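You operate a simulated robot arm through the tools that you are given. There is no shell and no other tool.

The job below is to be done with a simulated two-armed robot. You get a single attempt, and the scene is never put back.

TASK
Take the red lamp from the top of the grey crates and leave it in the front rack of the silver-rack bike. Fetch the oil bottle from the top of the long bench and stand it on the slatted rack of the washer. Take the brown parcel on the top of the long bench and put it away on the lower shelf of the dark rack. Take the brown carton labelled "pedals" from the top of the long bench and leave it on the top of the upper wooden cabinet. Fetch the carton marked "pads" from the top of the long bench and set it on the side table. Pick up the black hub from the top of the long bench with one hand, pass it to the other hand and put it on the top of the grey crates. Take the tub that says "grease" from the top of the long bench and leave it on the shelf under the steel table. Put the grey bottle on top of the green tin. Close the upper table drawer. Put two of the silver lamps from the top of the steel table on the grey shelf of the washer. The order is free. Set down upright: red lamp, oil bottle, brown carton, carton, hub, tub, grey bottle, silver lamp.

Only the result counts: the job must be done as asked and must still hold three seconds after the hand-in. Knocking over, shifting, dropping, spilling or breaking anything else fails it.

THE ROBOT
Two 7-joint arms with two-finger parallel grippers on one trunk, on a base that drives. Base frame: it is fixed to the floor where the robot stands at the start and does not move with it; the origin is under the middle of the robot, x ahead of it, y to its left, z up. Units: cm, rad, N and s.
The left shoulder is at the start at [7, 13, 101.2], the right one opposite. Places, roughly: brown carton [200, -125, 100]; brown parcel [75, -125, 100]; carton [175, -125, 100]; front rack of the silver-rack bike [-150, 220, 70]; green tin [375, 250, 75]; green tub, tub [150, -125, 100]; grey bottle (7x7x19 cm) [170, 480, 30]; grey shelf of the washer [430, -120, 90]; hub [150, -125, 100]; lower shelf of the dark rack [550, 670, 50]; oil bottle [75, -125, 100]; red lamp (4x5x7 cm) [50, 20, 70]; shelf under the steel table [360, 220, 30]; side table [150, 170, 70]; silver lamp (4x5x7 cm) [370, 310, 90]; silver lamp (4x7x4 cm) [380, 320, 90]; slatted rack of the washer [310, -120, 90]; top of the grey crates [60, 10, 60]; top of the upper wooden cabinet [-80, 120, 150]; upper table drawer [310, 350, 70]. Payload 1.57 kg a hand.
The tool frame of a hand sits at the grasp point between the pads (the TCP): z along the fingers, y along the line on which they close. The tips reach 3 cm beyond it. Largest opening 8 cm; finger width 1.7, thickness 1.2; the body of the gripper, 4 by 8.2 cm, starts 8 cm behind the TCP.
Orientation is that of the tool frame in the base frame, as a unit quaternion [w, x, y, z]. With the fingers straight down and closing along the base's y, the tool's x points along the base's -x, its y along +y and its z along -z.

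THE INTERFACE
- The arms move only by the tool send_rows. It takes "left_increments", "right_increments" or both (then of equal length, played together; a hand with none holds still); each is a list of rows, each a list of 3 entries, a list of its own where there are three numbers: the shift along the tool's x, y, z in units of 400 mm (1.0 is 400 mm), then the turn, a rotation vector about the tool's x, y, z in units of 120 degrees (1.0 is 120 degrees), then the closure, from 0 (fully open) to 1 (shut). In form: [[[dx, dy, dz], [wx, wy, wz], grip], ...]. A call has 1 to 20 rows; each row is the pose to reach, as a shift and turn from the pose commanded when the call began, along the tool's axes at that moment. A call with a number of a shift or a turn outside -1 to 1 is refused whole. Rows are played at 5 a second. More than 5 cm and 0.15 rad between two rows, or a gripper value outside its range, and nothing of the call is played. A pose out of reach is approached as far as the arm can. The call stops where the force on the tool passes 40 N (or 10 N more than at its start, if that is more) or the arm is blocked; 0.2 s more then pass. The fingers move at their own pace (about 10.8 cm/s each) and stop on an object; they squeeze with about 34 N. The grip force told is the motor's: it shows also when the fingers shut on nothing. Time passes only in rows, and 0.2 s behind the last, so rows that repeat a pose let the fingers close. The reply holds the time, the measured pose of the TCP, the force on the tool along the base axes, the opening and the grip force, in the units named above and with some noise, with the torque about the TCP (base axes, N m) and any sound that the robot's microphone picked up, and new pictures: "views" is both (left out), scene, wrist or none (wrist: the cameras of the hands that moved).
- Cameras (640 x 400 px; columns grow to the right, rows downward): "scene" is now at [11.74, 3.21, 121.53]; the picture's right is [0.40, -0.92, 0.00], its down [-0.73, -0.32, -0.61] and it looks along [0.56, 0.24, -0.79] (base axes); focal length 267 px, centre (320, 200). "left" rides on the left gripper at [7.2, 0.7, -12.2] in its tool frame; the picture's right is [-0.09, 1.00, 0.00], its down [-0.84, -0.08, -0.54] and it looks along [-0.54, -0.05, 0.84] (tool axes); focal length 238 px, centre (320, 200). "right" rides on the right gripper at [7.2, -0.7, -12.2] in its tool frame; the picture's right is [0.09, 1.00, 0.00], its down [-0.84, 0.08, -0.54] and it looks along [-0.54, 0.05, 0.84] (tool axes); focal length 238 px, centre (320, 200). There is no depth. A picture from a camera that has moved, and an enlarged one, comes with that camera's place and axes in the base frame and with its lens.
- move_column(by): slides the trunk up (or, below 0, down) by that many cm; the arms and the scene camera ride with it, the base frame stays. It gives what a move gives, with no picture.
- base_move(legs): drives the robot by 1 to 6 legs, each [ahead, left, turn to the left] in cm, cm and rad, along the robot's own axes; the way and the turn of a leg run together, so that a leg with both is an arc; at most 150 cm and 3.142 rad a leg. The arms and the cameras ride along, it lands a little off, and it stops where it bumps. It gives what a move gives, and a new picture of the scene camera.
- aim_head(pan, tilt): turns the head with the scene camera to pan (to the left, within 1.501 rad either way) and tilt (down, from -0.506 to 1.204), counted from straight ahead of the robot. It gives what a move gives, and a new picture of the scene camera.
- close_up(camera, box): a new picture of the part [left, top, right, bottom] of that camera's present view, enlarged. No time passes.
- finish_job(): hands the job in; it is judged then, once.

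Places have to be worked out from the pictures, the camera data and where the tool is seen. Open the grippers and draw the arms clear of the work before you hand the job in, unless the task says otherwise.

The tools are called after "Emit:" as a command line: name --argument value ..., lists and objects as JSON in quotes. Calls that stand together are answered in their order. send_rows: Moves the arms, as the interface text tells. Its arguments: {"type":"object","properties":{"left_increments":{"type":"array","items":{"type":"array"}},"right_increments":{"type":"array","items":{"type":"array"}},"views":{"type":"string","enum":["both","scene","wrist","none"]}},"required":[]} The other tools are called the same way: move_column (by) slides the trunk up or down; base_move (legs) drives the base; aim_head (pan, tilt) turns the head that bears the scene camera; close_up (camera, box) takes an enlarged picture of a part of a camera's view; finish_job () hands the job in.

At the start:

```text
time_s: 0.0
left_eef_pos: [33.39, 26.2, 93.8]
left_tool_rot: [0.0, -0.001, 1.0, 0.0]
left_force: [0.4, 0.8, -0.2]
left_wrist_torque: [0.01, 0.04, -0.01]
left_opening: 8.01
left_finger_force: 0.0
right_eef_pos: [27.25, -5.62, 93.5]
right_tool_rot: [0.0, 0.001, 1.0, -0.001]
right_force: [0.3, 0.7, 0.3]
right_wrist_torque: [-0.01, 0.02, 0.01]
right_opening: 7.98
right_finger_force: 0.0
trunk travel left (down, up): [-65.0, 29.0]
robot x, y, heading: [0.08, -0.06, -0.001]
head pan, tilt: [0.414, 0.916]
```

scene: 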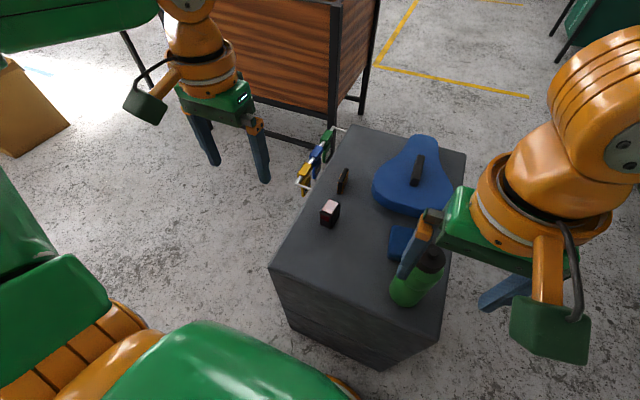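
right: 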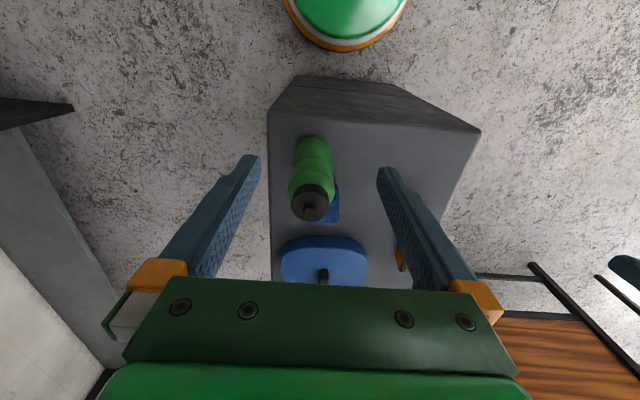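
left: 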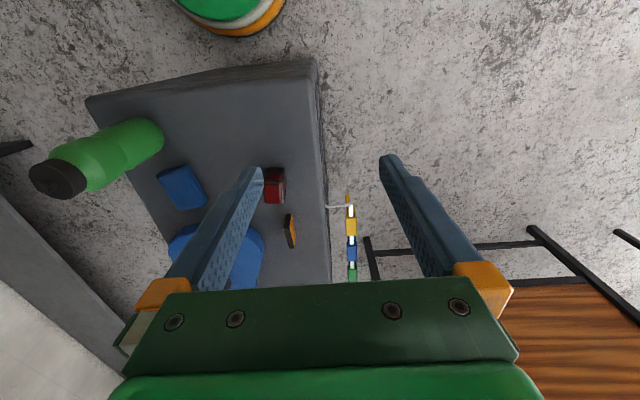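

The first pictures show the grey crates right ahead with the red lamp near their left edge. I'll look round the room with the head before moving anything.

Emit:
aim_head --pan -1.2 --tilt 0.4

Emit:
aim_head --pan -0.4 --tilt 0.3

Emit:
aim_head --pan 0.5 --tilt 0.3

Emit:
aim_head --pan 1.4 --tilt 0.3

```text
time_s: 1.7
left_eef_pos: [33.36, 26.11, 93.88]
left_tool_rot: [0.0, -0.001, 1.0, 0.0]
left_force: [0.4, -0.6, 0.5]
left_wrist_torque: [0.0, 0.03, 0.01]
left_opening: 8.03
left_finger_force: 0.0
right_eef_pos: [27.2, -5.62, 93.67]
right_tool_rot: [0.0, 0.0, 1.0, -0.001]
right_force: [-0.6, 1.0, 1.1]
right_wrist_torque: [0.0, -0.01, 0.02]
right_opening: 7.99
right_finger_force: 0.0
trunk travel left (down, up): [-65.0, 29.0]
robot x, y, heading: [-0.19, 0.16, 0.003]
head pan, tilt: [-1.201, 0.4]
camera scene: at [8.27, -8.43, 125.95], right [-0.93, -0.36, 0.0], down [-0.14, 0.36, -0.92], along [0.33, -0.86, -0.39], focal length 267 px, centre (320, 200)
```

scene: 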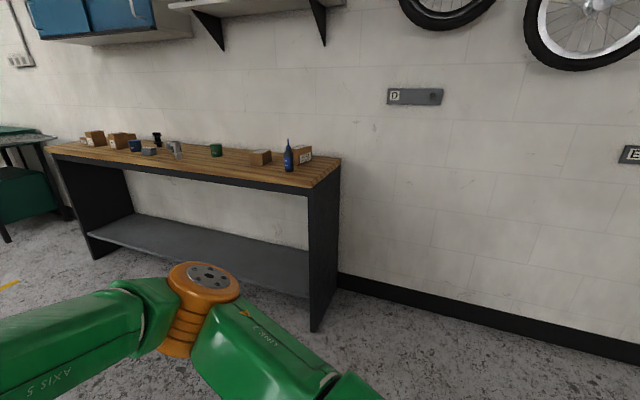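

```text
time_s: 2.8
left_eef_pos: [33.48, 26.05, 93.73]
left_tool_rot: [0.0, 0.0, 1.0, 0.0]
left_force: [0.2, -0.5, -0.2]
left_wrist_torque: [-0.01, 0.02, 0.01]
left_opening: 8.0
left_finger_force: 0.1
right_eef_pos: [27.19, -5.57, 93.69]
right_tool_rot: [-0.001, 0.001, 1.0, 0.0]
right_force: [0.3, 0.4, 1.1]
right_wrist_torque: [0.0, -0.02, 0.02]
right_opening: 8.0
right_finger_force: 0.0
trunk travel left (down, up): [-65.0, 29.0]
robot x, y, heading: [-0.06, -0.07, 0.001]
head pan, tilt: [-0.4, 0.3]
camera scene: at [13.51, -3.44, 126.88], right [-0.39, -0.92, 0.0], down [-0.27, 0.12, -0.96], along [0.88, -0.37, -0.3], focal length 267 px, centre (320, 200)
```

scene: 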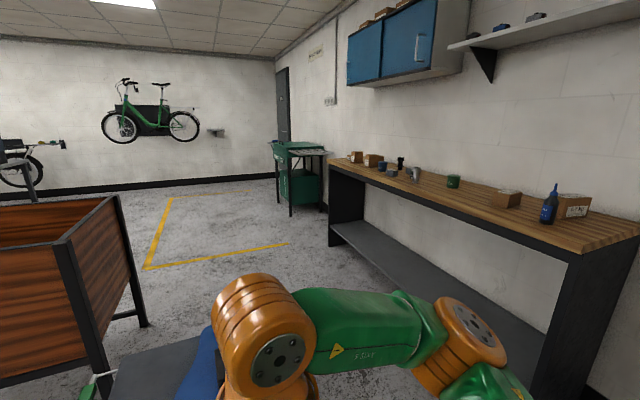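

```text
time_s: 4.0
left_eef_pos: [33.41, 26.01, 93.68]
left_tool_rot: [0.0, -0.002, 1.0, 0.001]
left_force: [0.3, -0.2, 1.1]
left_wrist_torque: [-0.01, 0.0, 0.02]
left_opening: 7.99
left_finger_force: 0.1
right_eef_pos: [27.2, -5.64, 93.56]
right_tool_rot: [-0.001, 0.0, 1.0, 0.0]
right_force: [0.6, 1.0, -0.6]
right_wrist_torque: [-0.01, 0.01, 0.0]
right_opening: 8.01
right_finger_force: 0.1
trunk travel left (down, up): [-65.0, 29.0]
robot x, y, heading: [0.46, -0.13, 0.001]
head pan, tilt: [0.499, 0.3]
camera scene: at [13.11, 4.67, 126.88], right [0.48, -0.88, 0.0], down [-0.26, -0.14, -0.96], along [0.84, 0.46, -0.3], focal length 267 px, centre (320, 200)
```

scene: 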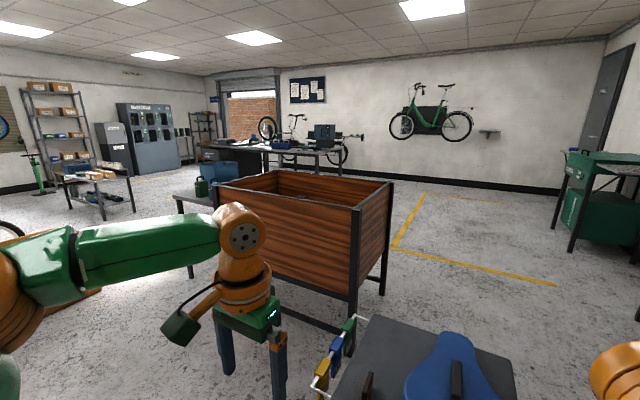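

```text
time_s: 5.2
left_eef_pos: [33.47, 26.16, 93.79]
left_tool_rot: [-0.001, -0.001, 1.0, 0.0]
left_force: [-0.7, 0.1, 0.2]
left_wrist_torque: [0.01, -0.01, 0.0]
left_opening: 7.99
left_finger_force: 0.1
right_eef_pos: [27.21, -5.7, 93.57]
right_tool_rot: [0.0, 0.0, 1.0, 0.001]
right_force: [-0.9, -0.7, 0.2]
right_wrist_torque: [-0.04, -0.01, 0.03]
right_opening: 7.99
right_finger_force: 0.1
trunk travel left (down, up): [-65.0, 29.0]
robot x, y, heading: [-0.11, -0.12, 0.001]
head pan, tilt: [1.4, 0.3]
camera scene: at [6.51, 9.41, 126.88], right [0.99, -0.17, 0.0], down [-0.05, -0.29, -0.96], along [0.16, 0.94, -0.3], focal length 267 px, centre (320, 200)
```

scene: 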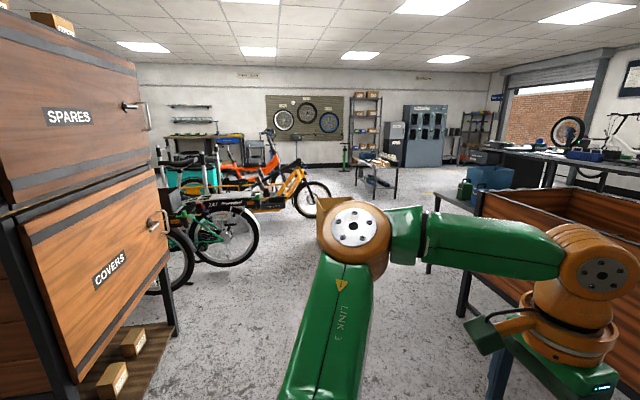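

The room survey shows: long bench to the right, washer (green) ahead right, steel table far ahead, bikes to the left, wooden cabinets behind-left. Now I'll look closely at the crate top and lamp.

Emit:
aim_head --pan 0.3 --tilt 0.9

Emit:
close_up --camera "scene" --box '[200, 80, 440, 280]'

Emit:
close_up --camera "left" --box '[140, 50, 380, 300]'

```text
time_s: 6.5
left_eef_pos: [33.4, 26.14, 93.8]
left_tool_rot: [0.0, -0.001, 1.0, -0.001]
left_force: [0.1, -0.1, 0.5]
left_wrist_torque: [0.01, -0.04, 0.01]
left_opening: 8.02
left_finger_force: 0.1
right_eef_pos: [27.22, -5.46, 93.6]
right_tool_rot: [0.0, 0.001, 1.0, 0.0]
right_force: [-0.9, 0.1, -0.1]
right_wrist_torque: [-0.03, -0.02, 0.02]
right_opening: 8.03
right_finger_force: 0.0
trunk travel left (down, up): [-65.0, 29.0]
robot x, y, heading: [0.12, -0.06, 0.004]
head pan, tilt: [0.3, 0.901]
camera scene: at [12.12, 2.45, 121.66], right [0.3, -0.96, 0.0], down [-0.75, -0.23, -0.62], along [0.59, 0.18, -0.78], focal length 267 px, centre (320, 200)
```

scene: 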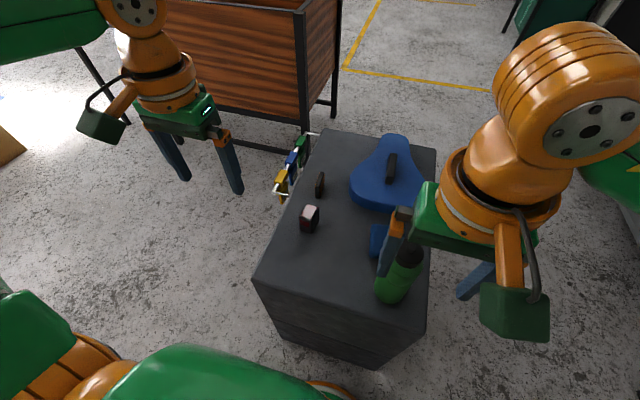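

```text
2.00 times, centred on (320, 180) of scene
camera zoom: at [12.12, 2.45, 121.66], right [0.3, -0.96, 0.0], down [-0.75, -0.23, -0.62], along [0.59, 0.18, -0.78], focal length 534 px, centre (320, 240)
```

zoom: 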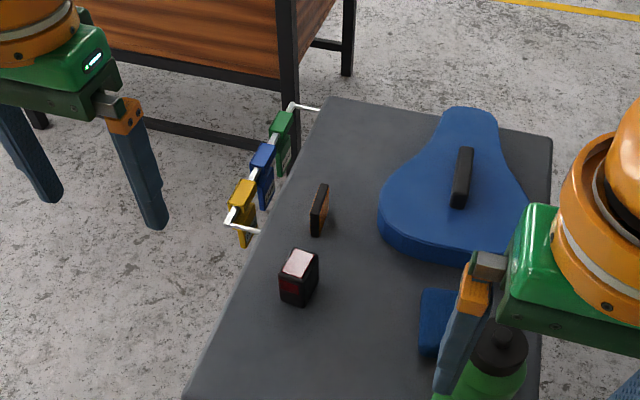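

```text
1.60 times, centred on (260, 175) of left
camera zoom: at [26.13, 26.84, 105.92], right [0.09, 1.0, 0.0], down [0.84, -0.08, 0.54], along [0.54, -0.05, -0.84], focal length 381 px, centre (416, 240)
```

zoom: 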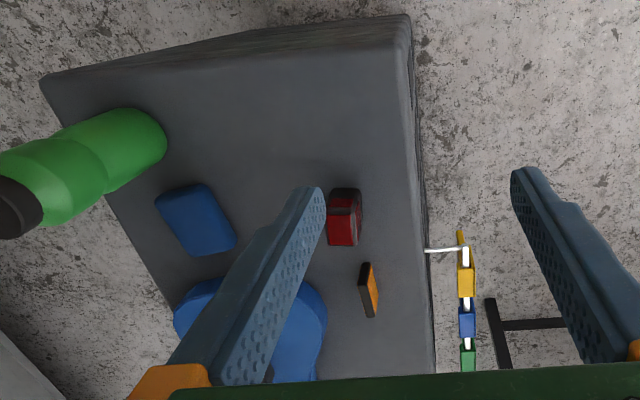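

The lamp's top triangulates to about (48.4, 16.2, 68) with 4 cm across y; the crate top is at z≈61, x 30–89, y −15–24. I'll first draw the right hand up and out, away from the green bottle, before lowering the trunk.

Emit:
send_rows --right_increments '[[[0, -0.07, -0.07], [0, 0, 0], 0], [[0, -0.14, -0.14], [0, 0, 0], 0], [[0, -0.21, -0.21], [0, 0, 0], 0], [[0, -0.28, -0.28], [0, 0, 0], 0], [[0, -0.35, -0.35], [0, 0, 0], 0]]' --views "none"

Emit:
move_column --by -22

Emit:
send_rows --left_increments '[[[-0.06, -0.06, 0], [0, 0, 0], 0], [[-0.12, -0.12, 0], [0, 0, 0], 0], [[-0.18, -0.18, 0], [0, 0, 0], 0], [[-0.24, -0.24, 0], [0, 0, 0], 0]]' --views "both"

```text
time_s: 7.7
left_eef_pos: [33.34, 26.01, 93.78]
left_tool_rot: [0.001, -0.001, 1.0, 0.001]
left_force: [0.2, -0.4, -0.4]
left_wrist_torque: [0.02, -0.02, 0.02]
left_opening: 8.03
left_finger_force: 0.0
right_eef_pos: [26.81, -19.46, 107.8]
right_tool_rot: [0.0, -0.001, 1.0, 0.002]
right_force: [-0.5, -0.2, -0.8]
right_wrist_torque: [0.0, 0.02, 0.02]
right_opening: 8.01
right_finger_force: 0.1
trunk travel left (down, up): [-65.0, 29.0]
robot x, y, heading: [0.13, 0.02, -0.003]
head pan, tilt: [0.3, 0.901]
```

```text
time_s: 10.1
left_eef_pos: [33.42, 26.06, 71.86]
left_tool_rot: [0.0, -0.001, 1.0, 0.001]
left_force: [0.3, 0.0, 0.0]
left_wrist_torque: [-0.03, -0.03, -0.01]
left_opening: 8.0
left_finger_force: 0.1
right_eef_pos: [26.97, -19.56, 85.7]
right_tool_rot: [0.001, 0.0, 1.0, 0.0]
right_force: [0.3, 0.1, -0.6]
right_wrist_torque: [0.02, -0.03, 0.01]
right_opening: 8.0
right_finger_force: 0.0
trunk travel left (down, up): [-43.0, 51.0]
robot x, y, heading: [0.05, 0.07, -0.005]
head pan, tilt: [0.3, 0.901]
```

```text
time_s: 11.1
left_eef_pos: [41.41, 17.75, 71.25]
left_tool_rot: [0.001, -0.002, 1.0, 0.0]
left_force: [0.0, -1.2, -0.3]
left_wrist_torque: [-0.02, -0.05, 0.02]
left_opening: 7.99
left_finger_force: 0.1
left hand out of reach, approached as far as the arm can: row 4
right_eef_pos: [27.01, -19.61, 85.74]
right_tool_rot: [0.0, -0.001, 1.0, 0.0]
right_force: [-0.6, 0.1, 0.1]
right_wrist_torque: [-0.01, -0.02, -0.02]
right_opening: 7.99
right_finger_force: 0.0
trunk travel left (down, up): [-43.0, 51.0]
robot x, y, heading: [-0.07, -0.02, -0.0]
head pan, tilt: [0.3, 0.901]
camera scene: at [12.07, 2.42, 99.66], right [0.3, -0.96, 0.0], down [-0.75, -0.23, -0.62], along [0.59, 0.18, -0.78], focal length 267 px, centre (320, 200)
camera left: at [34.05, 18.39, 83.32], right [0.09, 1.0, 0.0], down [0.84, -0.07, 0.54], along [0.54, -0.05, -0.84], focal length 238 px, centre (320, 200)
```

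scene: 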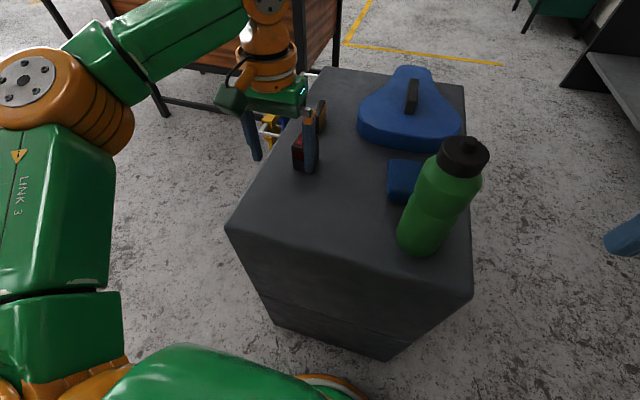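
left: 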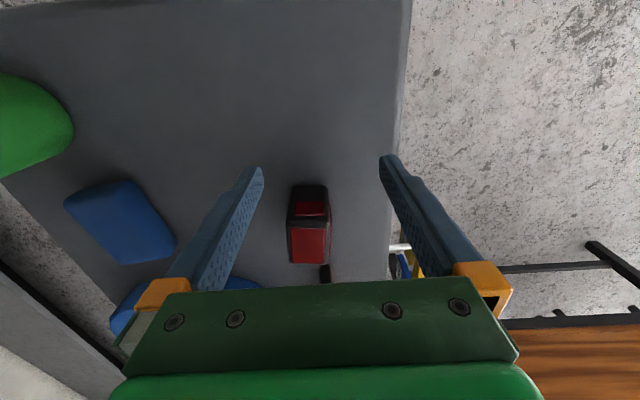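

The left hand stops at x≈41, about 7 cm short of the lamp. I'll look straight down to see how much room the base has in front of the crates.

Emit:
aim_head --pan 0.0 --tilt 1.2

```text
time_s: 11.9
left_eef_pos: [41.43, 17.74, 71.22]
left_tool_rot: [0.002, -0.001, 1.0, -0.001]
left_force: [0.5, 0.4, -0.1]
left_wrist_torque: [0.01, 0.01, -0.01]
left_opening: 8.0
left_finger_force: 0.1
right_eef_pos: [27.01, -19.44, 85.58]
right_tool_rot: [0.0, 0.001, 1.0, 0.0]
right_force: [-1.2, 0.1, 0.0]
right_wrist_torque: [0.0, 0.03, -0.03]
right_opening: 8.0
right_finger_force: 0.0
trunk travel left (down, up): [-43.0, 51.0]
robot x, y, heading: [0.23, 0.04, -0.004]
head pan, tilt: [0.0, 1.201]
camera scene: at [10.5, 0.21, 97.68], right [0.0, -1.0, 0.0], down [-0.93, 0.0, -0.36], along [0.36, 0.0, -0.93], focal length 267 px, centre (320, 200)
```

scene: 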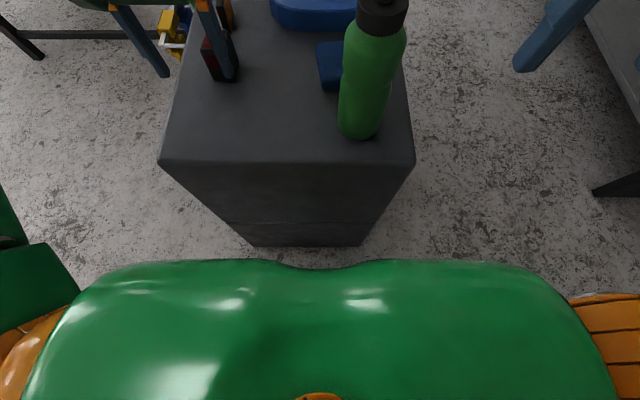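

The floor is visible down to x≈24, so the base has at least 5 cm of room before the crates at x≈30.5. I'll pull the hand slightly up/back and centre it on the lamp's y, then creep 4.5 cm forward.

Emit:
send_rows --left_increments '[[[0.05, -0.03, -0.06], [0, 0, 0], 0]]' --views "none"

Emit:
base_move --legs '[[4.5, 0, 0]]'

```text
time_s: 12.3
left_eef_pos: [39.42, 16.36, 73.62]
left_tool_rot: [0.0, -0.001, 1.0, 0.0]
left_force: [0.2, 0.7, 0.1]
left_wrist_torque: [0.04, -0.02, 0.01]
left_opening: 7.99
left_finger_force: 0.1
right_eef_pos: [26.99, -19.48, 85.89]
right_tool_rot: [0.0, -0.001, 1.0, 0.0]
right_force: [0.4, 0.2, 0.2]
right_wrist_torque: [0.0, -0.04, 0.01]
right_opening: 8.0
right_finger_force: 0.1
trunk travel left (down, up): [-43.0, 51.0]
robot x, y, heading: [0.17, -0.21, -0.004]
head pan, tilt: [0.0, 1.201]
```

```text
time_s: 13.2
left_eef_pos: [44.02, 16.29, 73.42]
left_tool_rot: [-0.001, -0.001, 1.0, 0.0]
left_force: [-0.3, -0.3, -1.3]
left_wrist_torque: [0.0, 0.02, 0.03]
left_opening: 8.01
left_finger_force: 0.1
right_eef_pos: [31.58, -19.48, 85.68]
right_tool_rot: [-0.001, 0.0, 1.0, -0.001]
right_force: [0.4, -0.4, -0.7]
right_wrist_torque: [0.01, 0.0, 0.01]
right_opening: 8.0
right_finger_force: 0.0
trunk travel left (down, up): [-43.0, 51.0]
robot x, y, heading: [4.32, -0.15, -0.0]
head pan, tilt: [0.0, 1.201]
camera scene: at [15.03, 0.2, 97.67], right [0.0, -1.0, 0.0], down [-0.93, 0.0, -0.36], along [0.36, 0.0, -0.93], focal length 267 px, centre (320, 200)
```

scene: 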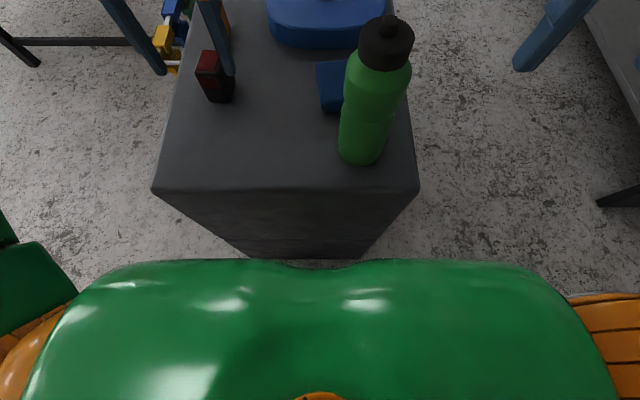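

The hand now sits at (44.0, 16.3, 73.4), lined up with the lamp. I'll go forward and down around the lamp, keeping the fingers open to check the reach.

Emit:
send_rows --left_increments '[[[-0.06, 0, 0], [0, 0, 0], 0], [[-0.1, 0, 0.08], [0, 0, 0], 0], [[-0.11, 0, 0.17], [0, 0, 0], 0], [[-0.11, 0, 0.21], [0, 0, 0], 0]]' --views "both"

```text
time_s: 14.2
left_eef_pos: [46.63, 17.36, 65.89]
left_tool_rot: [0.01, -0.002, 1.0, 0.0]
left_force: [-11.3, 1.3, 17.5]
left_wrist_torque: [0.28, 0.46, 0.26]
left_opening: 7.97
left_finger_force: 0.1
left hand out of reach, approached as far as the arm can: row 1, 2, 3, 4
right_eef_pos: [31.08, -19.63, 85.83]
right_tool_rot: [0.003, -0.001, 1.0, 0.001]
right_force: [-0.6, -0.3, -0.7]
right_wrist_torque: [-0.04, -0.03, -0.03]
right_opening: 8.02
right_finger_force: 0.1
trunk travel left (down, up): [-43.0, 51.0]
robot x, y, heading: [4.49, -0.09, -0.0]
head pan, tilt: [0.0, 1.201]
stopped in row 4 (left hand): the force on the tool passed its limit at 47 N (the readings are from after the stop); the commanded pose is now the measured one
camera scene: at [14.48, 0.07, 97.77], right [0.0, -1.0, 0.0], down [-0.93, 0.0, -0.37], along [0.37, 0.0, -0.93], focal length 267 px, centre (320, 200)
camera left: at [39.0, 18.12, 77.78], right [0.09, 1.0, 0.0], down [0.83, -0.08, 0.56], along [0.56, -0.05, -0.83], focal length 238 px, centre (320, 200)
```

scene: 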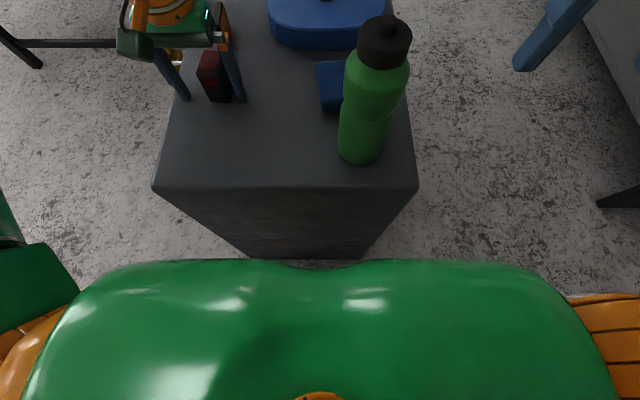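
left: 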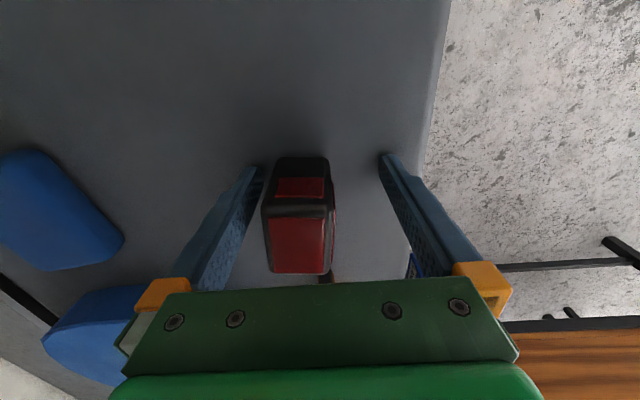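

The move stopped on a force of 47 N with the tips around z≈63; the lamp is standing between the fingers untouched. I'll check close-ups to see what is touching.

Emit:
close_up --camera "left" --box '[200, 120, 440, 290]'

Emit:
aim_head --pan 0.4 --tilt 0.85

Emit:
close_up --camera "scene" --box '[180, 60, 420, 260]'

```text
2.35 times, centred on (320, 205) of left
camera zoom: at [39.0, 18.12, 77.78], right [0.09, 1.0, 0.0], down [0.83, -0.08, 0.56], along [0.56, -0.05, -0.83], focal length 561 px, centre (320, 188)
```

zoom: 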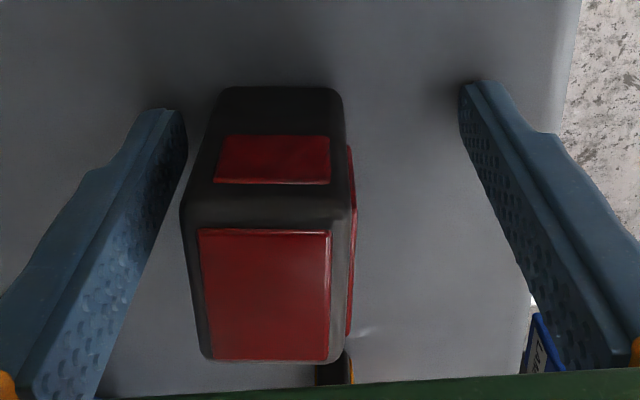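

```text
time_s: 15.1
left_eef_pos: [46.59, 17.35, 65.84]
left_tool_rot: [0.012, -0.001, 1.0, 0.001]
left_force: [-8.9, 3.2, 27.4]
left_wrist_torque: [0.3, 0.47, 0.56]
left_opening: 7.99
left_finger_force: 0.1
right_eef_pos: [31.05, -19.61, 85.9]
right_tool_rot: [0.004, 0.0, 1.0, 0.001]
right_force: [-0.3, 0.4, 0.2]
right_wrist_torque: [0.0, -0.02, 0.02]
right_opening: 7.99
right_finger_force: 0.2
trunk travel left (down, up): [-43.0, 51.0]
robot x, y, heading: [4.58, 0.09, 0.0]
head pan, tilt: [0.4, 0.85]
camera scene: at [15.96, 3.11, 100.14], right [0.39, -0.92, 0.0], down [-0.69, -0.29, -0.67], along [0.61, 0.26, -0.75], focal length 267 px, centre (320, 200)
```

scene: 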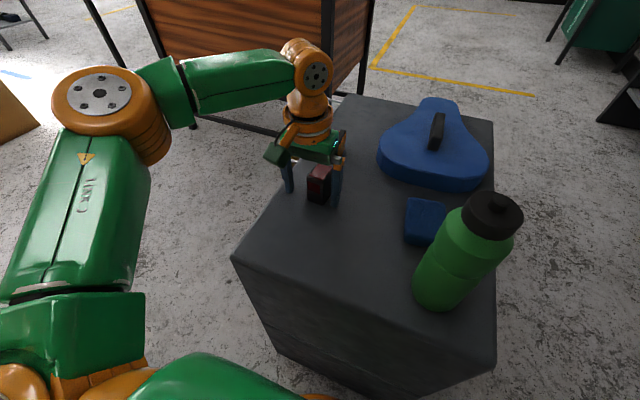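

```text
2.00 times, centred on (300, 160) of scene
camera zoom: at [15.96, 3.11, 100.14], right [0.39, -0.92, 0.0], down [-0.69, -0.29, -0.67], along [0.61, 0.26, -0.75], focal length 534 px, centre (360, 280)
```

zoom: 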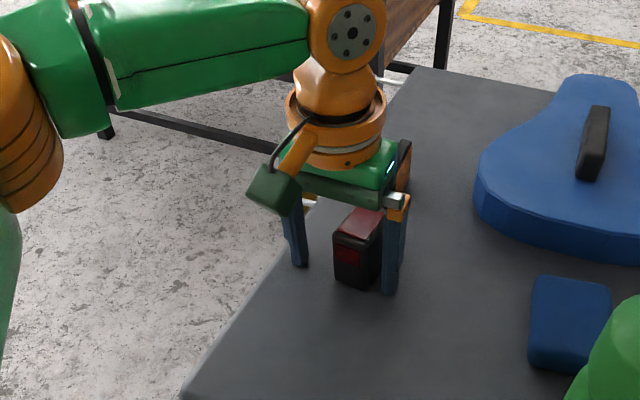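

The fingertips are simply resting on the crate top (so the top is at z≈62.8), with the lamp between the pads but near their edge. I'll lift 1.3 cm, centre in y and tilt the fingers forward 15° to reach the lamp's middle, which keeps the pads parallel to its sides.

Emit:
send_rows --left_increments '[[[0, -0.01, -0.035], [0, 0, 0], 0], [[-0.03, -0.026, -0.035], [0, -0.0625, 0], 0], [[-0.06, -0.026, -0.03], [0, -0.125, 0], 0]]' --views "wrist"

```text
time_s: 15.9
left_eef_pos: [49.39, 16.42, 66.91]
left_tool_rot: [0.14, 0.0, 0.99, -0.001]
left_force: [0.1, 0.1, -0.1]
left_wrist_torque: [-0.03, 0.0, 0.0]
left_opening: 8.0
left_finger_force: 0.1
right_eef_pos: [31.52, -19.42, 85.81]
right_tool_rot: [0.0, -0.001, 1.0, 0.0]
right_force: [-0.3, 0.4, 0.2]
right_wrist_torque: [0.02, -0.02, 0.03]
right_opening: 8.01
right_finger_force: 0.0
trunk travel left (down, up): [-43.0, 51.0]
robot x, y, heading: [4.3, 0.11, 0.005]
head pan, tilt: [0.4, 0.85]
camera left: at [39.03, 17.12, 76.41], right [0.09, 1.0, 0.02], down [0.65, -0.08, 0.75], along [0.75, -0.05, -0.66], focal length 238 px, centre (320, 200)
```

left: 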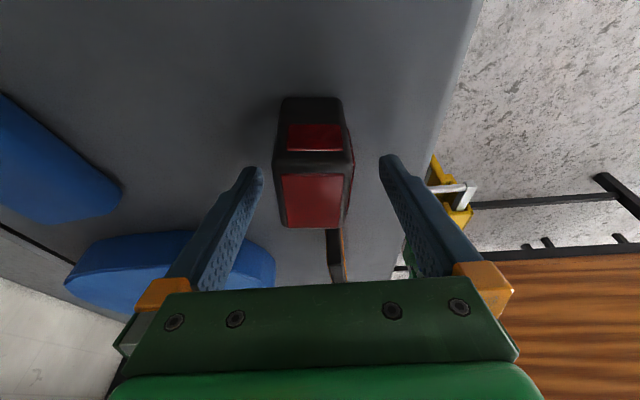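

The tilted hand is at (49.4, 16.4, 66.9) and the lamp lies between the pads. I'll back up 1.7 cm to sit nearer its middle and close.

Emit:
send_rows --left_increments '[[[0.043, 0, 0], [0, 0, 0], 0], [[0.043, 0, 0], [0, 0, 0], 1], [[0.043, 0, 0], [0, 0, 0], 1], [[0.043, 0, 0], [0, 0, 0], 1]]' --views "wrist"

```text
time_s: 16.9
left_eef_pos: [47.65, 16.41, 66.36]
left_tool_rot: [0.139, -0.001, 0.99, -0.001]
left_force: [-0.3, 0.9, 1.2]
left_wrist_torque: [0.02, -0.03, 0.01]
left_opening: 3.56
left_finger_force: 33.6
right_eef_pos: [31.55, -19.53, 85.79]
right_tool_rot: [0.0, 0.001, 1.0, 0.0]
right_force: [0.4, -0.1, 0.1]
right_wrist_torque: [0.01, 0.01, 0.0]
right_opening: 7.99
right_finger_force: 0.0
trunk travel left (down, up): [-43.0, 51.0]
robot x, y, heading: [4.53, -0.02, -0.002]
head pan, tilt: [0.4, 0.85]
camera left: at [37.25, 17.17, 76.0], right [0.09, 1.0, 0.02], down [0.66, -0.08, 0.75], along [0.75, -0.05, -0.66], focal length 238 px, centre (320, 200)
```

left: 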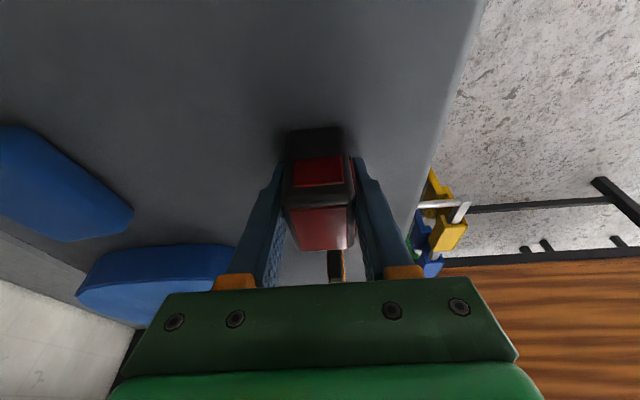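

The lamp is gripped (opening 3.56 cm, 33.6 N). I'll lift it straight up and draw it back.

Emit:
send_rows --left_increments '[[[-0.02, 0, -0.072], [0, 0, 0], 1], [[0.03, 0, -0.14], [0, 0, 0], 1], [[0.09, 0, -0.21], [0, 0, 0], 1], [[0.137, 0, -0.28], [0, 0, 0], 1]]' --views "both"

```text
time_s: 17.9
left_eef_pos: [39.07, 16.39, 75.74]
left_tool_rot: [0.139, -0.001, 0.99, -0.001]
left_force: [-0.7, 0.3, -1.8]
left_wrist_torque: [-0.01, -0.03, 0.01]
left_opening: 3.51
left_finger_force: 34.2
right_eef_pos: [31.47, -19.37, 85.68]
right_tool_rot: [0.0, -0.001, 1.0, 0.0]
right_force: [-0.5, 0.4, 0.1]
right_wrist_torque: [0.02, 0.0, 0.0]
right_opening: 8.04
right_finger_force: 0.0
trunk travel left (down, up): [-43.0, 51.0]
robot x, y, heading: [4.69, 0.01, -0.003]
head pan, tilt: [0.4, 0.85]
camera scene: at [16.55, 3.26, 100.05], right [0.39, -0.92, 0.0], down [-0.69, -0.29, -0.66], along [0.61, 0.26, -0.75], focal length 267 px, centre (320, 200)
camera left: at [28.77, 17.16, 85.36], right [0.09, 1.0, 0.02], down [0.66, -0.07, 0.75], along [0.75, -0.05, -0.66], focal length 238 px, centre (320, 200)
```

scene: 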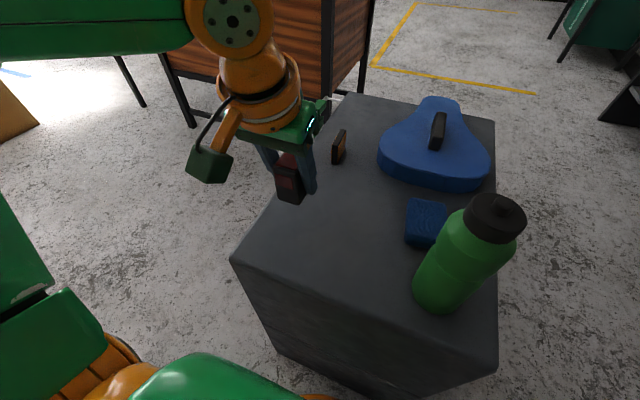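
left: 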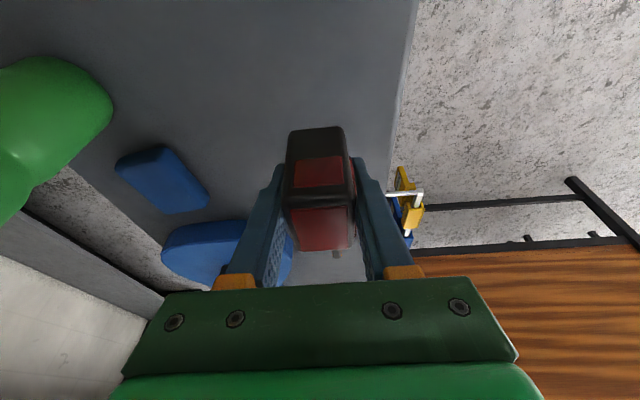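

The lamp is held clear. I'll raise the trunk so the lamp passes above the bottle, then back off, strafe right and turn towards the bench.

Emit:
move_column --by 22

Emit:
base_move --legs '[[-10, 0, 0], [0, -50, 0]]'

Emit:
aim_head --pan 0 --tilt 0.5

Emit:
base_move --legs '[[0, 0, -1.571]]'

```text
time_s: 20.2
left_eef_pos: [39.26, 16.4, 97.59]
left_tool_rot: [0.138, -0.001, 0.99, -0.001]
left_force: [0.7, -0.2, -0.4]
left_wrist_torque: [-0.01, -0.01, 0.01]
left_opening: 3.53
left_finger_force: 34.6
right_eef_pos: [31.64, -19.49, 107.62]
right_tool_rot: [-0.001, 0.0, 1.0, 0.0]
right_force: [0.9, -0.4, 0.2]
right_wrist_torque: [0.01, 0.03, 0.0]
right_opening: 7.99
right_finger_force: 0.1
trunk travel left (down, up): [-65.0, 29.0]
robot x, y, heading: [4.57, 0.14, 0.002]
head pan, tilt: [0.4, 0.85]
```

```text
time_s: 23.9
left_eef_pos: [29.21, -33.61, 97.67]
left_tool_rot: [0.138, 0.001, 0.99, -0.001]
left_force: [-0.3, 0.4, -0.2]
left_wrist_torque: [-0.01, -0.03, 0.01]
left_opening: 3.54
left_finger_force: 33.9
right_eef_pos: [21.17, -69.47, 107.76]
right_tool_rot: [0.0, 0.003, 1.0, 0.001]
right_force: [1.6, 0.5, 0.5]
right_wrist_torque: [0.02, -0.01, -0.03]
right_opening: 7.99
right_finger_force: 0.0
trunk travel left (down, up): [-65.0, 29.0]
robot x, y, heading: [-5.98, -49.69, -0.008]
head pan, tilt: [0.4, 0.85]
camera scene: at [6.45, -46.61, 122.04], right [0.38, -0.92, 0.0], down [-0.69, -0.29, -0.66], along [0.61, 0.25, -0.75], focal length 267 px, centre (320, 200)
```

scene: 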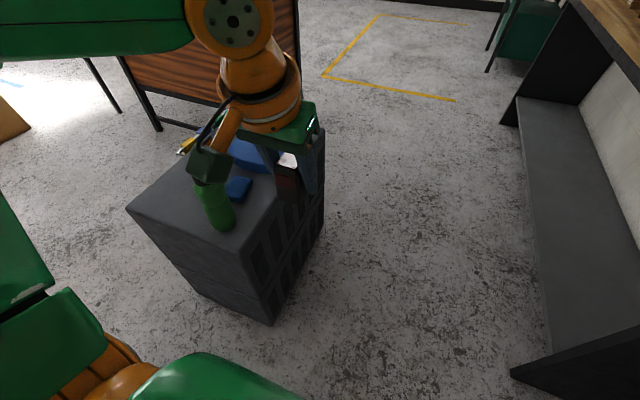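

```text
time_s: 24.8
left_eef_pos: [29.23, -33.55, 97.58]
left_tool_rot: [0.139, 0.002, 0.99, -0.001]
left_force: [0.2, 0.3, -0.7]
left_wrist_torque: [-0.02, 0.0, -0.02]
left_opening: 3.53
left_finger_force: 33.9
right_eef_pos: [21.21, -69.47, 107.66]
right_tool_rot: [-0.001, 0.004, 1.0, 0.0]
right_force: [-0.1, 0.0, 0.2]
right_wrist_torque: [0.0, -0.01, 0.02]
right_opening: 7.99
right_finger_force: 0.2
trunk travel left (down, up): [-65.0, 29.0]
robot x, y, heading: [-5.61, -49.64, -0.006]
head pan, tilt: [0.0, 0.499]
camera scene: at [8.32, -49.73, 125.03], right [0.0, -1.0, 0.0], down [-0.48, 0.0, -0.88], along [0.88, 0.0, -0.48], focal length 267 px, centre (320, 200)
```

scene: 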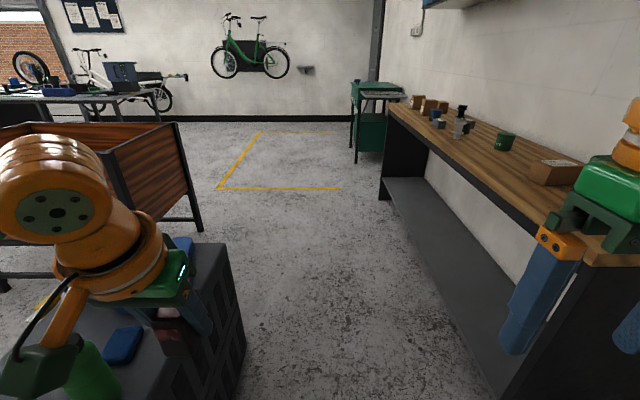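

```text
time_s: 29.0
left_eef_pos: [10.27, -84.89, 97.66]
left_tool_rot: [0.097, 0.704, 0.696, -0.099]
left_force: [0.1, 0.3, -1.2]
left_wrist_torque: [-0.03, -0.01, 0.02]
left_opening: 3.54
left_finger_force: 33.7
right_eef_pos: [-25.4, -76.62, 107.77]
right_tool_rot: [0.001, 0.711, 0.703, 0.0]
right_force: [0.0, -0.1, 0.4]
right_wrist_torque: [-0.04, 0.02, -0.03]
right_opening: 8.02
right_finger_force: 0.0
trunk travel left (down, up): [-65.0, 29.0]
robot x, y, heading: [-5.9, -50.03, -1.582]
head pan, tilt: [0.0, 0.499]
camera scene: at [-5.97, -63.81, 125.04], right [-1.0, 0.01, 0.0], down [0.01, 0.48, -0.88], along [-0.01, -0.88, -0.48], focal length 267 px, centre (320, 200)
```

scene: 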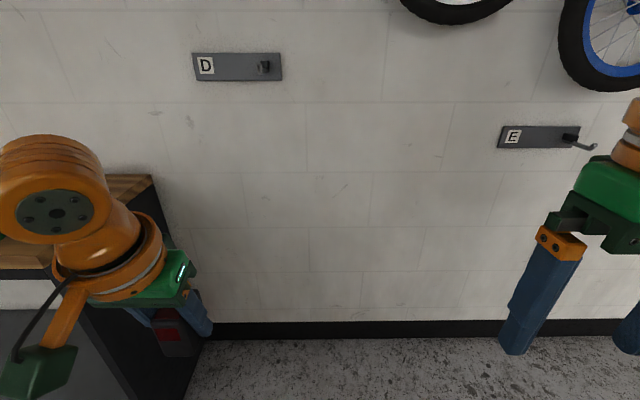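

I'm now facing the wall beside the bench at (−6, −50). I'll strafe left along the bench to about x=200, staying at y≈−50.

Emit:
base_move --legs '[[0, 0, 0.011], [0, 100, 0], [0, 100, 0]]'

```text
time_s: 39.3
left_eef_pos: [210.65, -85.41, 97.61]
left_tool_rot: [0.098, 0.698, 0.703, -0.098]
left_force: [0.7, -1.0, -2.2]
left_wrist_torque: [-0.03, 0.03, 0.01]
left_opening: 3.53
left_finger_force: 34.5
right_eef_pos: [174.74, -77.85, 107.69]
right_tool_rot: [0.0, 0.704, 0.71, 0.001]
right_force: [0.3, 0.5, 0.3]
right_wrist_torque: [0.0, -0.01, 0.0]
right_opening: 8.02
right_finger_force: 0.1
trunk travel left (down, up): [-65.0, 29.0]
robot x, y, heading: [194.18, -50.83, -1.563]
head pan, tilt: [0.0, 0.499]
camera scene: at [194.07, -64.63, 125.04], right [-1.0, -0.01, 0.0], down [0.0, 0.48, -0.88], along [0.01, -0.88, -0.48], focal length 267 px, centre (320, 200)
```

scene: 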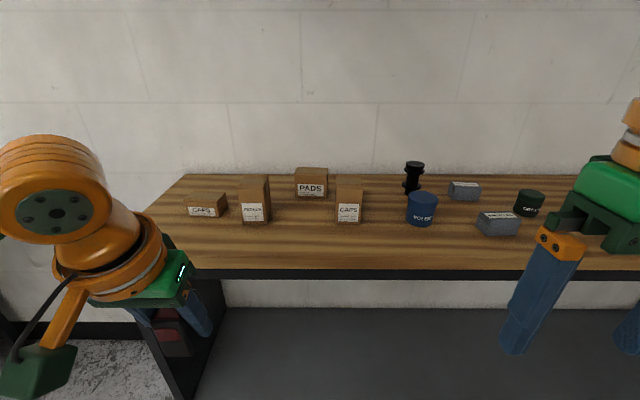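

Several cartons, a blue tub, a black hub and a green tub are visible. I'll zoom in to read the labels.

Emit:
close_up --camera "scene" --box '[170, 140, 390, 280]'

Emit:
close_up --camera "scene" --box '[370, 140, 590, 280]'

```text
2.86 times, centred on (280, 210) of scene
camera zoom: at [194.07, -64.63, 125.04], right [-1.0, -0.01, 0.0], down [0.0, 0.48, -0.88], along [0.01, -0.88, -0.48], focal length 763 px, centre (434, 171)
```

zoom: 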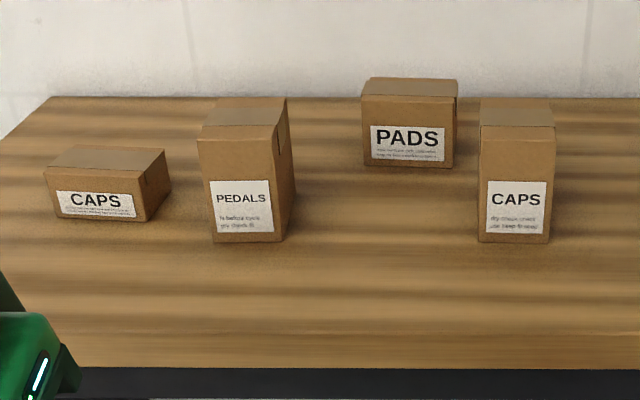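

```text
2.86 times, centred on (480, 210) of scene
camera zoom: at [194.07, -64.63, 125.04], right [-1.0, -0.01, 0.0], down [0.0, 0.48, -0.88], along [0.01, -0.88, -0.48], focal length 763 px, centre (-137, 171)
```

zoom: 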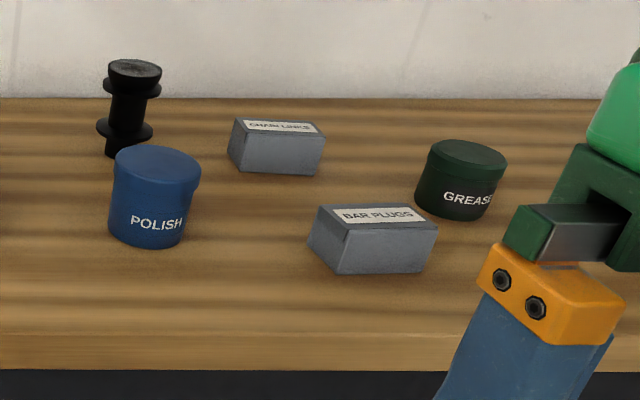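

Labels read: PEDALS (≈5.5×7.5×9.5 cm at (209.7, −121)), PADS (≈9×4.5×7.5 at (197, −131.5)), hub near (168.7, −131), GREASE tub near (144, −124). I'll tuck the lamp hand up and back, then drive nearer so the right hand faces the PEDALS carton.

Emit:
send_rows --left_increments '[[[0.04, 0.025, -0.08], [0, 0, 0], 1], [[0.09, 0.05, -0.165], [0, 0, 0], 1], [[0.137, 0.075, -0.2475], [0, 0, 0], 1]]' --views "none"

Emit:
base_move --legs '[[0, 25, 0], [16, 0, 0]]'

Emit:
aim_head --pan 0 --tilt 1.1

```text
time_s: 40.1
left_eef_pos: [213.6, -77.12, 105.65]
left_tool_rot: [0.098, 0.698, 0.703, -0.099]
left_force: [-0.1, 0.4, -0.8]
left_wrist_torque: [-0.03, 0.0, -0.01]
left_opening: 3.53
left_finger_force: 34.1
right_eef_pos: [174.91, -77.81, 107.75]
right_tool_rot: [0.001, 0.705, 0.71, -0.001]
right_force: [0.0, 0.9, 0.9]
right_wrist_torque: [0.0, 0.0, 0.02]
right_opening: 8.0
right_finger_force: 0.0
trunk travel left (down, up): [-65.0, 29.0]
robot x, y, heading: [194.17, -50.57, -1.565]
head pan, tilt: [0.0, 0.499]
```

```text
time_s: 42.9
left_eef_pos: [238.47, -92.88, 105.72]
left_tool_rot: [0.098, 0.697, 0.703, -0.097]
left_force: [0.4, 0.0, -0.9]
left_wrist_torque: [-0.01, 0.0, 0.0]
left_opening: 3.55
left_finger_force: 34.0
right_eef_pos: [199.65, -93.45, 107.87]
right_tool_rot: [0.0, 0.705, 0.71, 0.0]
right_force: [0.0, 0.1, -0.3]
right_wrist_torque: [0.02, -0.01, 0.01]
right_opening: 7.99
right_finger_force: 0.2
trunk travel left (down, up): [-65.0, 29.0]
robot x, y, heading: [219.03, -66.38, -1.565]
head pan, tilt: [0.0, 0.499]
camera scene: at [218.87, -80.19, 125.07], right [-1.0, -0.01, 0.0], down [0.0, 0.48, -0.88], along [0.01, -0.88, -0.48], focal length 267 px, centre (320, 200)
```

scene: 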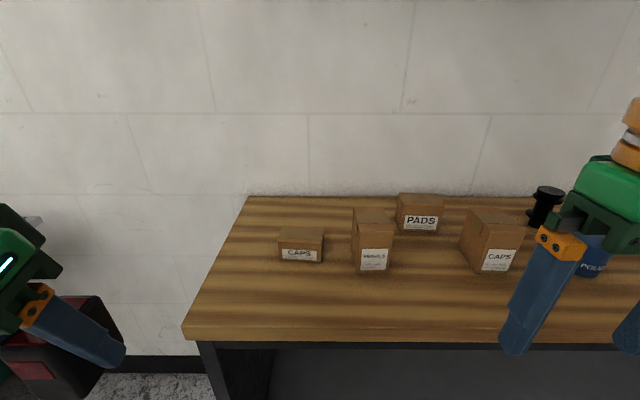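

```text
time_s: 43.9
left_eef_pos: [238.38, -93.03, 105.61]
left_tool_rot: [0.097, 0.697, 0.704, -0.098]
left_force: [-0.5, 0.2, -0.8]
left_wrist_torque: [0.01, 0.0, -0.05]
left_opening: 3.52
left_finger_force: 34.1
right_eef_pos: [199.69, -93.74, 107.69]
right_tool_rot: [0.0, 0.705, 0.709, 0.0]
right_force: [-1.0, -0.1, -0.1]
right_wrist_torque: [0.02, -0.01, 0.02]
right_opening: 7.99
right_finger_force: 0.1
trunk travel left (down, up): [-65.0, 29.0]
robot x, y, heading: [218.84, -66.55, -1.569]
head pan, tilt: [0.0, 1.1]
camera scene: at [218.87, -77.59, 120.28], right [-1.0, -0.01, 0.0], down [-0.01, 0.89, -0.45], along [0.0, -0.45, -0.89], focal length 267 px, centre (320, 200)
```

scene: 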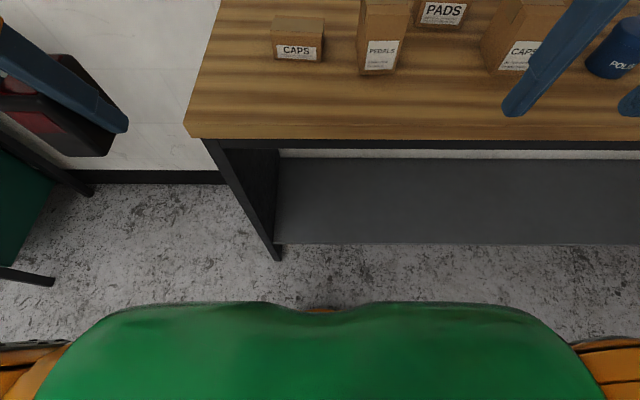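

The bench's legs and lower shelf start at y≈−108 and the top's edge at y≈−103, so I can move 12 cm closer safely.

Emit:
base_move --legs '[[12, 0, 0]]'

Emit:
aim_head --pan -0.3 --tilt 0.8

Emit:
close_up --camera "right" --box '[0, 0, 640, 400]'

```text
time_s: 45.1
left_eef_pos: [238.62, -104.72, 105.48]
left_tool_rot: [0.098, 0.696, 0.704, -0.098]
left_force: [0.2, -0.6, -0.3]
left_wrist_torque: [-0.01, -0.01, -0.02]
left_opening: 3.55
left_finger_force: 34.3
right_eef_pos: [199.69, -105.58, 107.78]
right_tool_rot: [0.001, 0.705, 0.71, 0.0]
right_force: [-0.4, -0.1, 0.4]
right_wrist_torque: [-0.02, 0.01, -0.01]
right_opening: 8.0
right_finger_force: 0.0
trunk travel left (down, up): [-65.0, 29.0]
robot x, y, heading: [218.75, -78.44, -1.563]
head pan, tilt: [0.0, 1.1]
camera scene: at [218.99, -89.38, 120.29], right [-1.0, -0.01, 0.0], down [-0.01, 0.89, -0.46], along [0.0, -0.46, -0.89], focal length 267 px, centre (320, 200)
```

scene: 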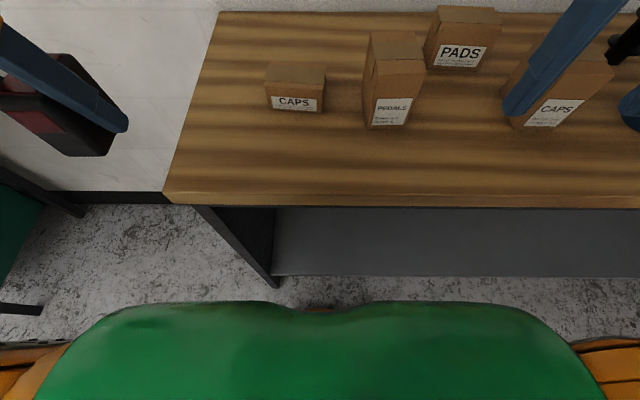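

```text
time_s: 45.9
left_eef_pos: [238.64, -105.0, 105.48]
left_tool_rot: [0.098, 0.696, 0.704, -0.098]
left_force: [-0.3, 0.2, -1.1]
left_wrist_torque: [0.04, 0.01, -0.01]
left_opening: 3.57
left_finger_force: 34.1
right_eef_pos: [199.87, -105.61, 107.75]
right_tool_rot: [0.0, 0.704, 0.71, 0.0]
right_force: [0.1, -0.5, 0.3]
right_wrist_torque: [-0.02, 0.01, -0.02]
right_opening: 7.99
right_finger_force: 0.2
trunk travel left (down, up): [-65.0, 29.0]
robot x, y, heading: [218.98, -78.32, -1.56]
head pan, tilt: [-0.3, 0.799]
camera scene: at [216.63, -91.0, 122.44], right [-0.96, 0.29, 0.0], down [0.21, 0.69, -0.7], along [-0.2, -0.67, -0.72], focal length 267 px, centre (320, 200)
```

scene: 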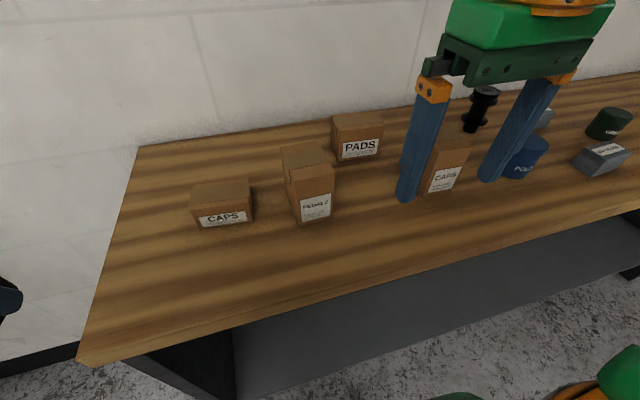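

```text
1.00 times, centred on (320, 200) of right (not enlarged: the box is as wide or as high as the picture)
camera zoom: at [199.05, -98.44, 120.01], right [0.99, 0.1, 0.0], down [0.08, -0.84, 0.54], along [0.06, -0.54, -0.84], focal length 238 px, centre (320, 200)
```

zoom: 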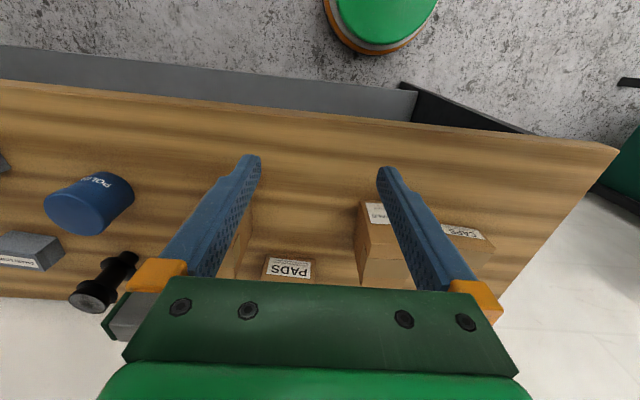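

From two views the carton stands at x 207–211.8, y −117 to −124.5, bench top z≈90. I'll bring the right hand to a stand-off point tilted 45° forward, straddling the carton's x-width.

Emit:
send_rows --right_increments '[[[-0.0267, 0.04, 0.0157], [0, -0.0625, 0], 0], [[-0.0533, 0.08, 0.0313], [0, -0.125, 0], 0], [[-0.08, 0.12, 0.047], [0, -0.1875, 0], 0], [[-0.1067, 0.16, 0.0627], [0, -0.25, 0], 0], [[-0.1333, 0.2, 0.0783], [0, -0.3125, 0], 0], [[-0.16, 0.24, 0.094], [0, -0.375, 0], 0]]' --views "both"

```text
time_s: 47.3
left_eef_pos: [238.73, -104.9, 105.44]
left_tool_rot: [0.097, 0.697, 0.704, -0.097]
left_force: [0.5, -0.3, -0.7]
left_wrist_torque: [-0.02, -0.01, 0.01]
left_opening: 3.54
left_finger_force: 33.8
right_eef_pos: [209.46, -112.09, 103.98]
right_tool_rot: [0.273, 0.65, 0.656, -0.269]
right_force: [0.2, 0.4, 0.9]
right_wrist_torque: [0.0, 0.01, -0.02]
right_opening: 8.0
right_finger_force: 0.2
trunk travel left (down, up): [-65.0, 29.0]
robot x, y, heading: [219.14, -78.33, -1.557]
head pan, tilt: [-0.3, 0.799]
camera scene: at [216.7, -91.01, 122.44], right [-0.96, 0.29, 0.0], down [0.21, 0.69, -0.7], along [-0.2, -0.67, -0.72], focal length 267 px, centre (320, 200)
camera right: at [208.64, -98.24, 107.6], right [1.0, 0.07, -0.06], down [0.08, -0.21, 0.98], along [0.06, -0.98, -0.21], focal length 238 px, centre (320, 200)
```

scene: 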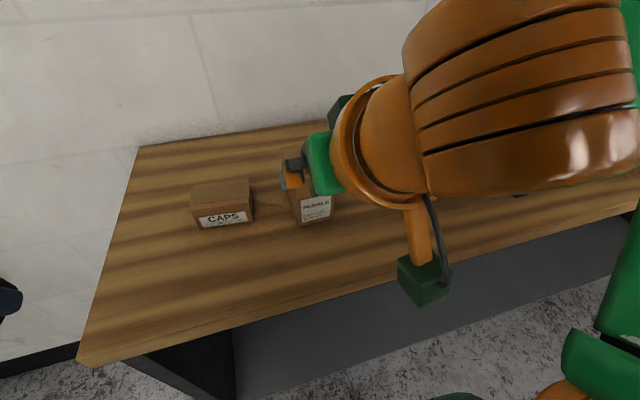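
right: 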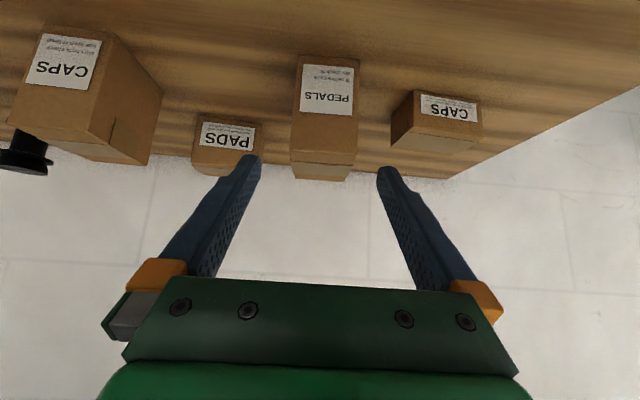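

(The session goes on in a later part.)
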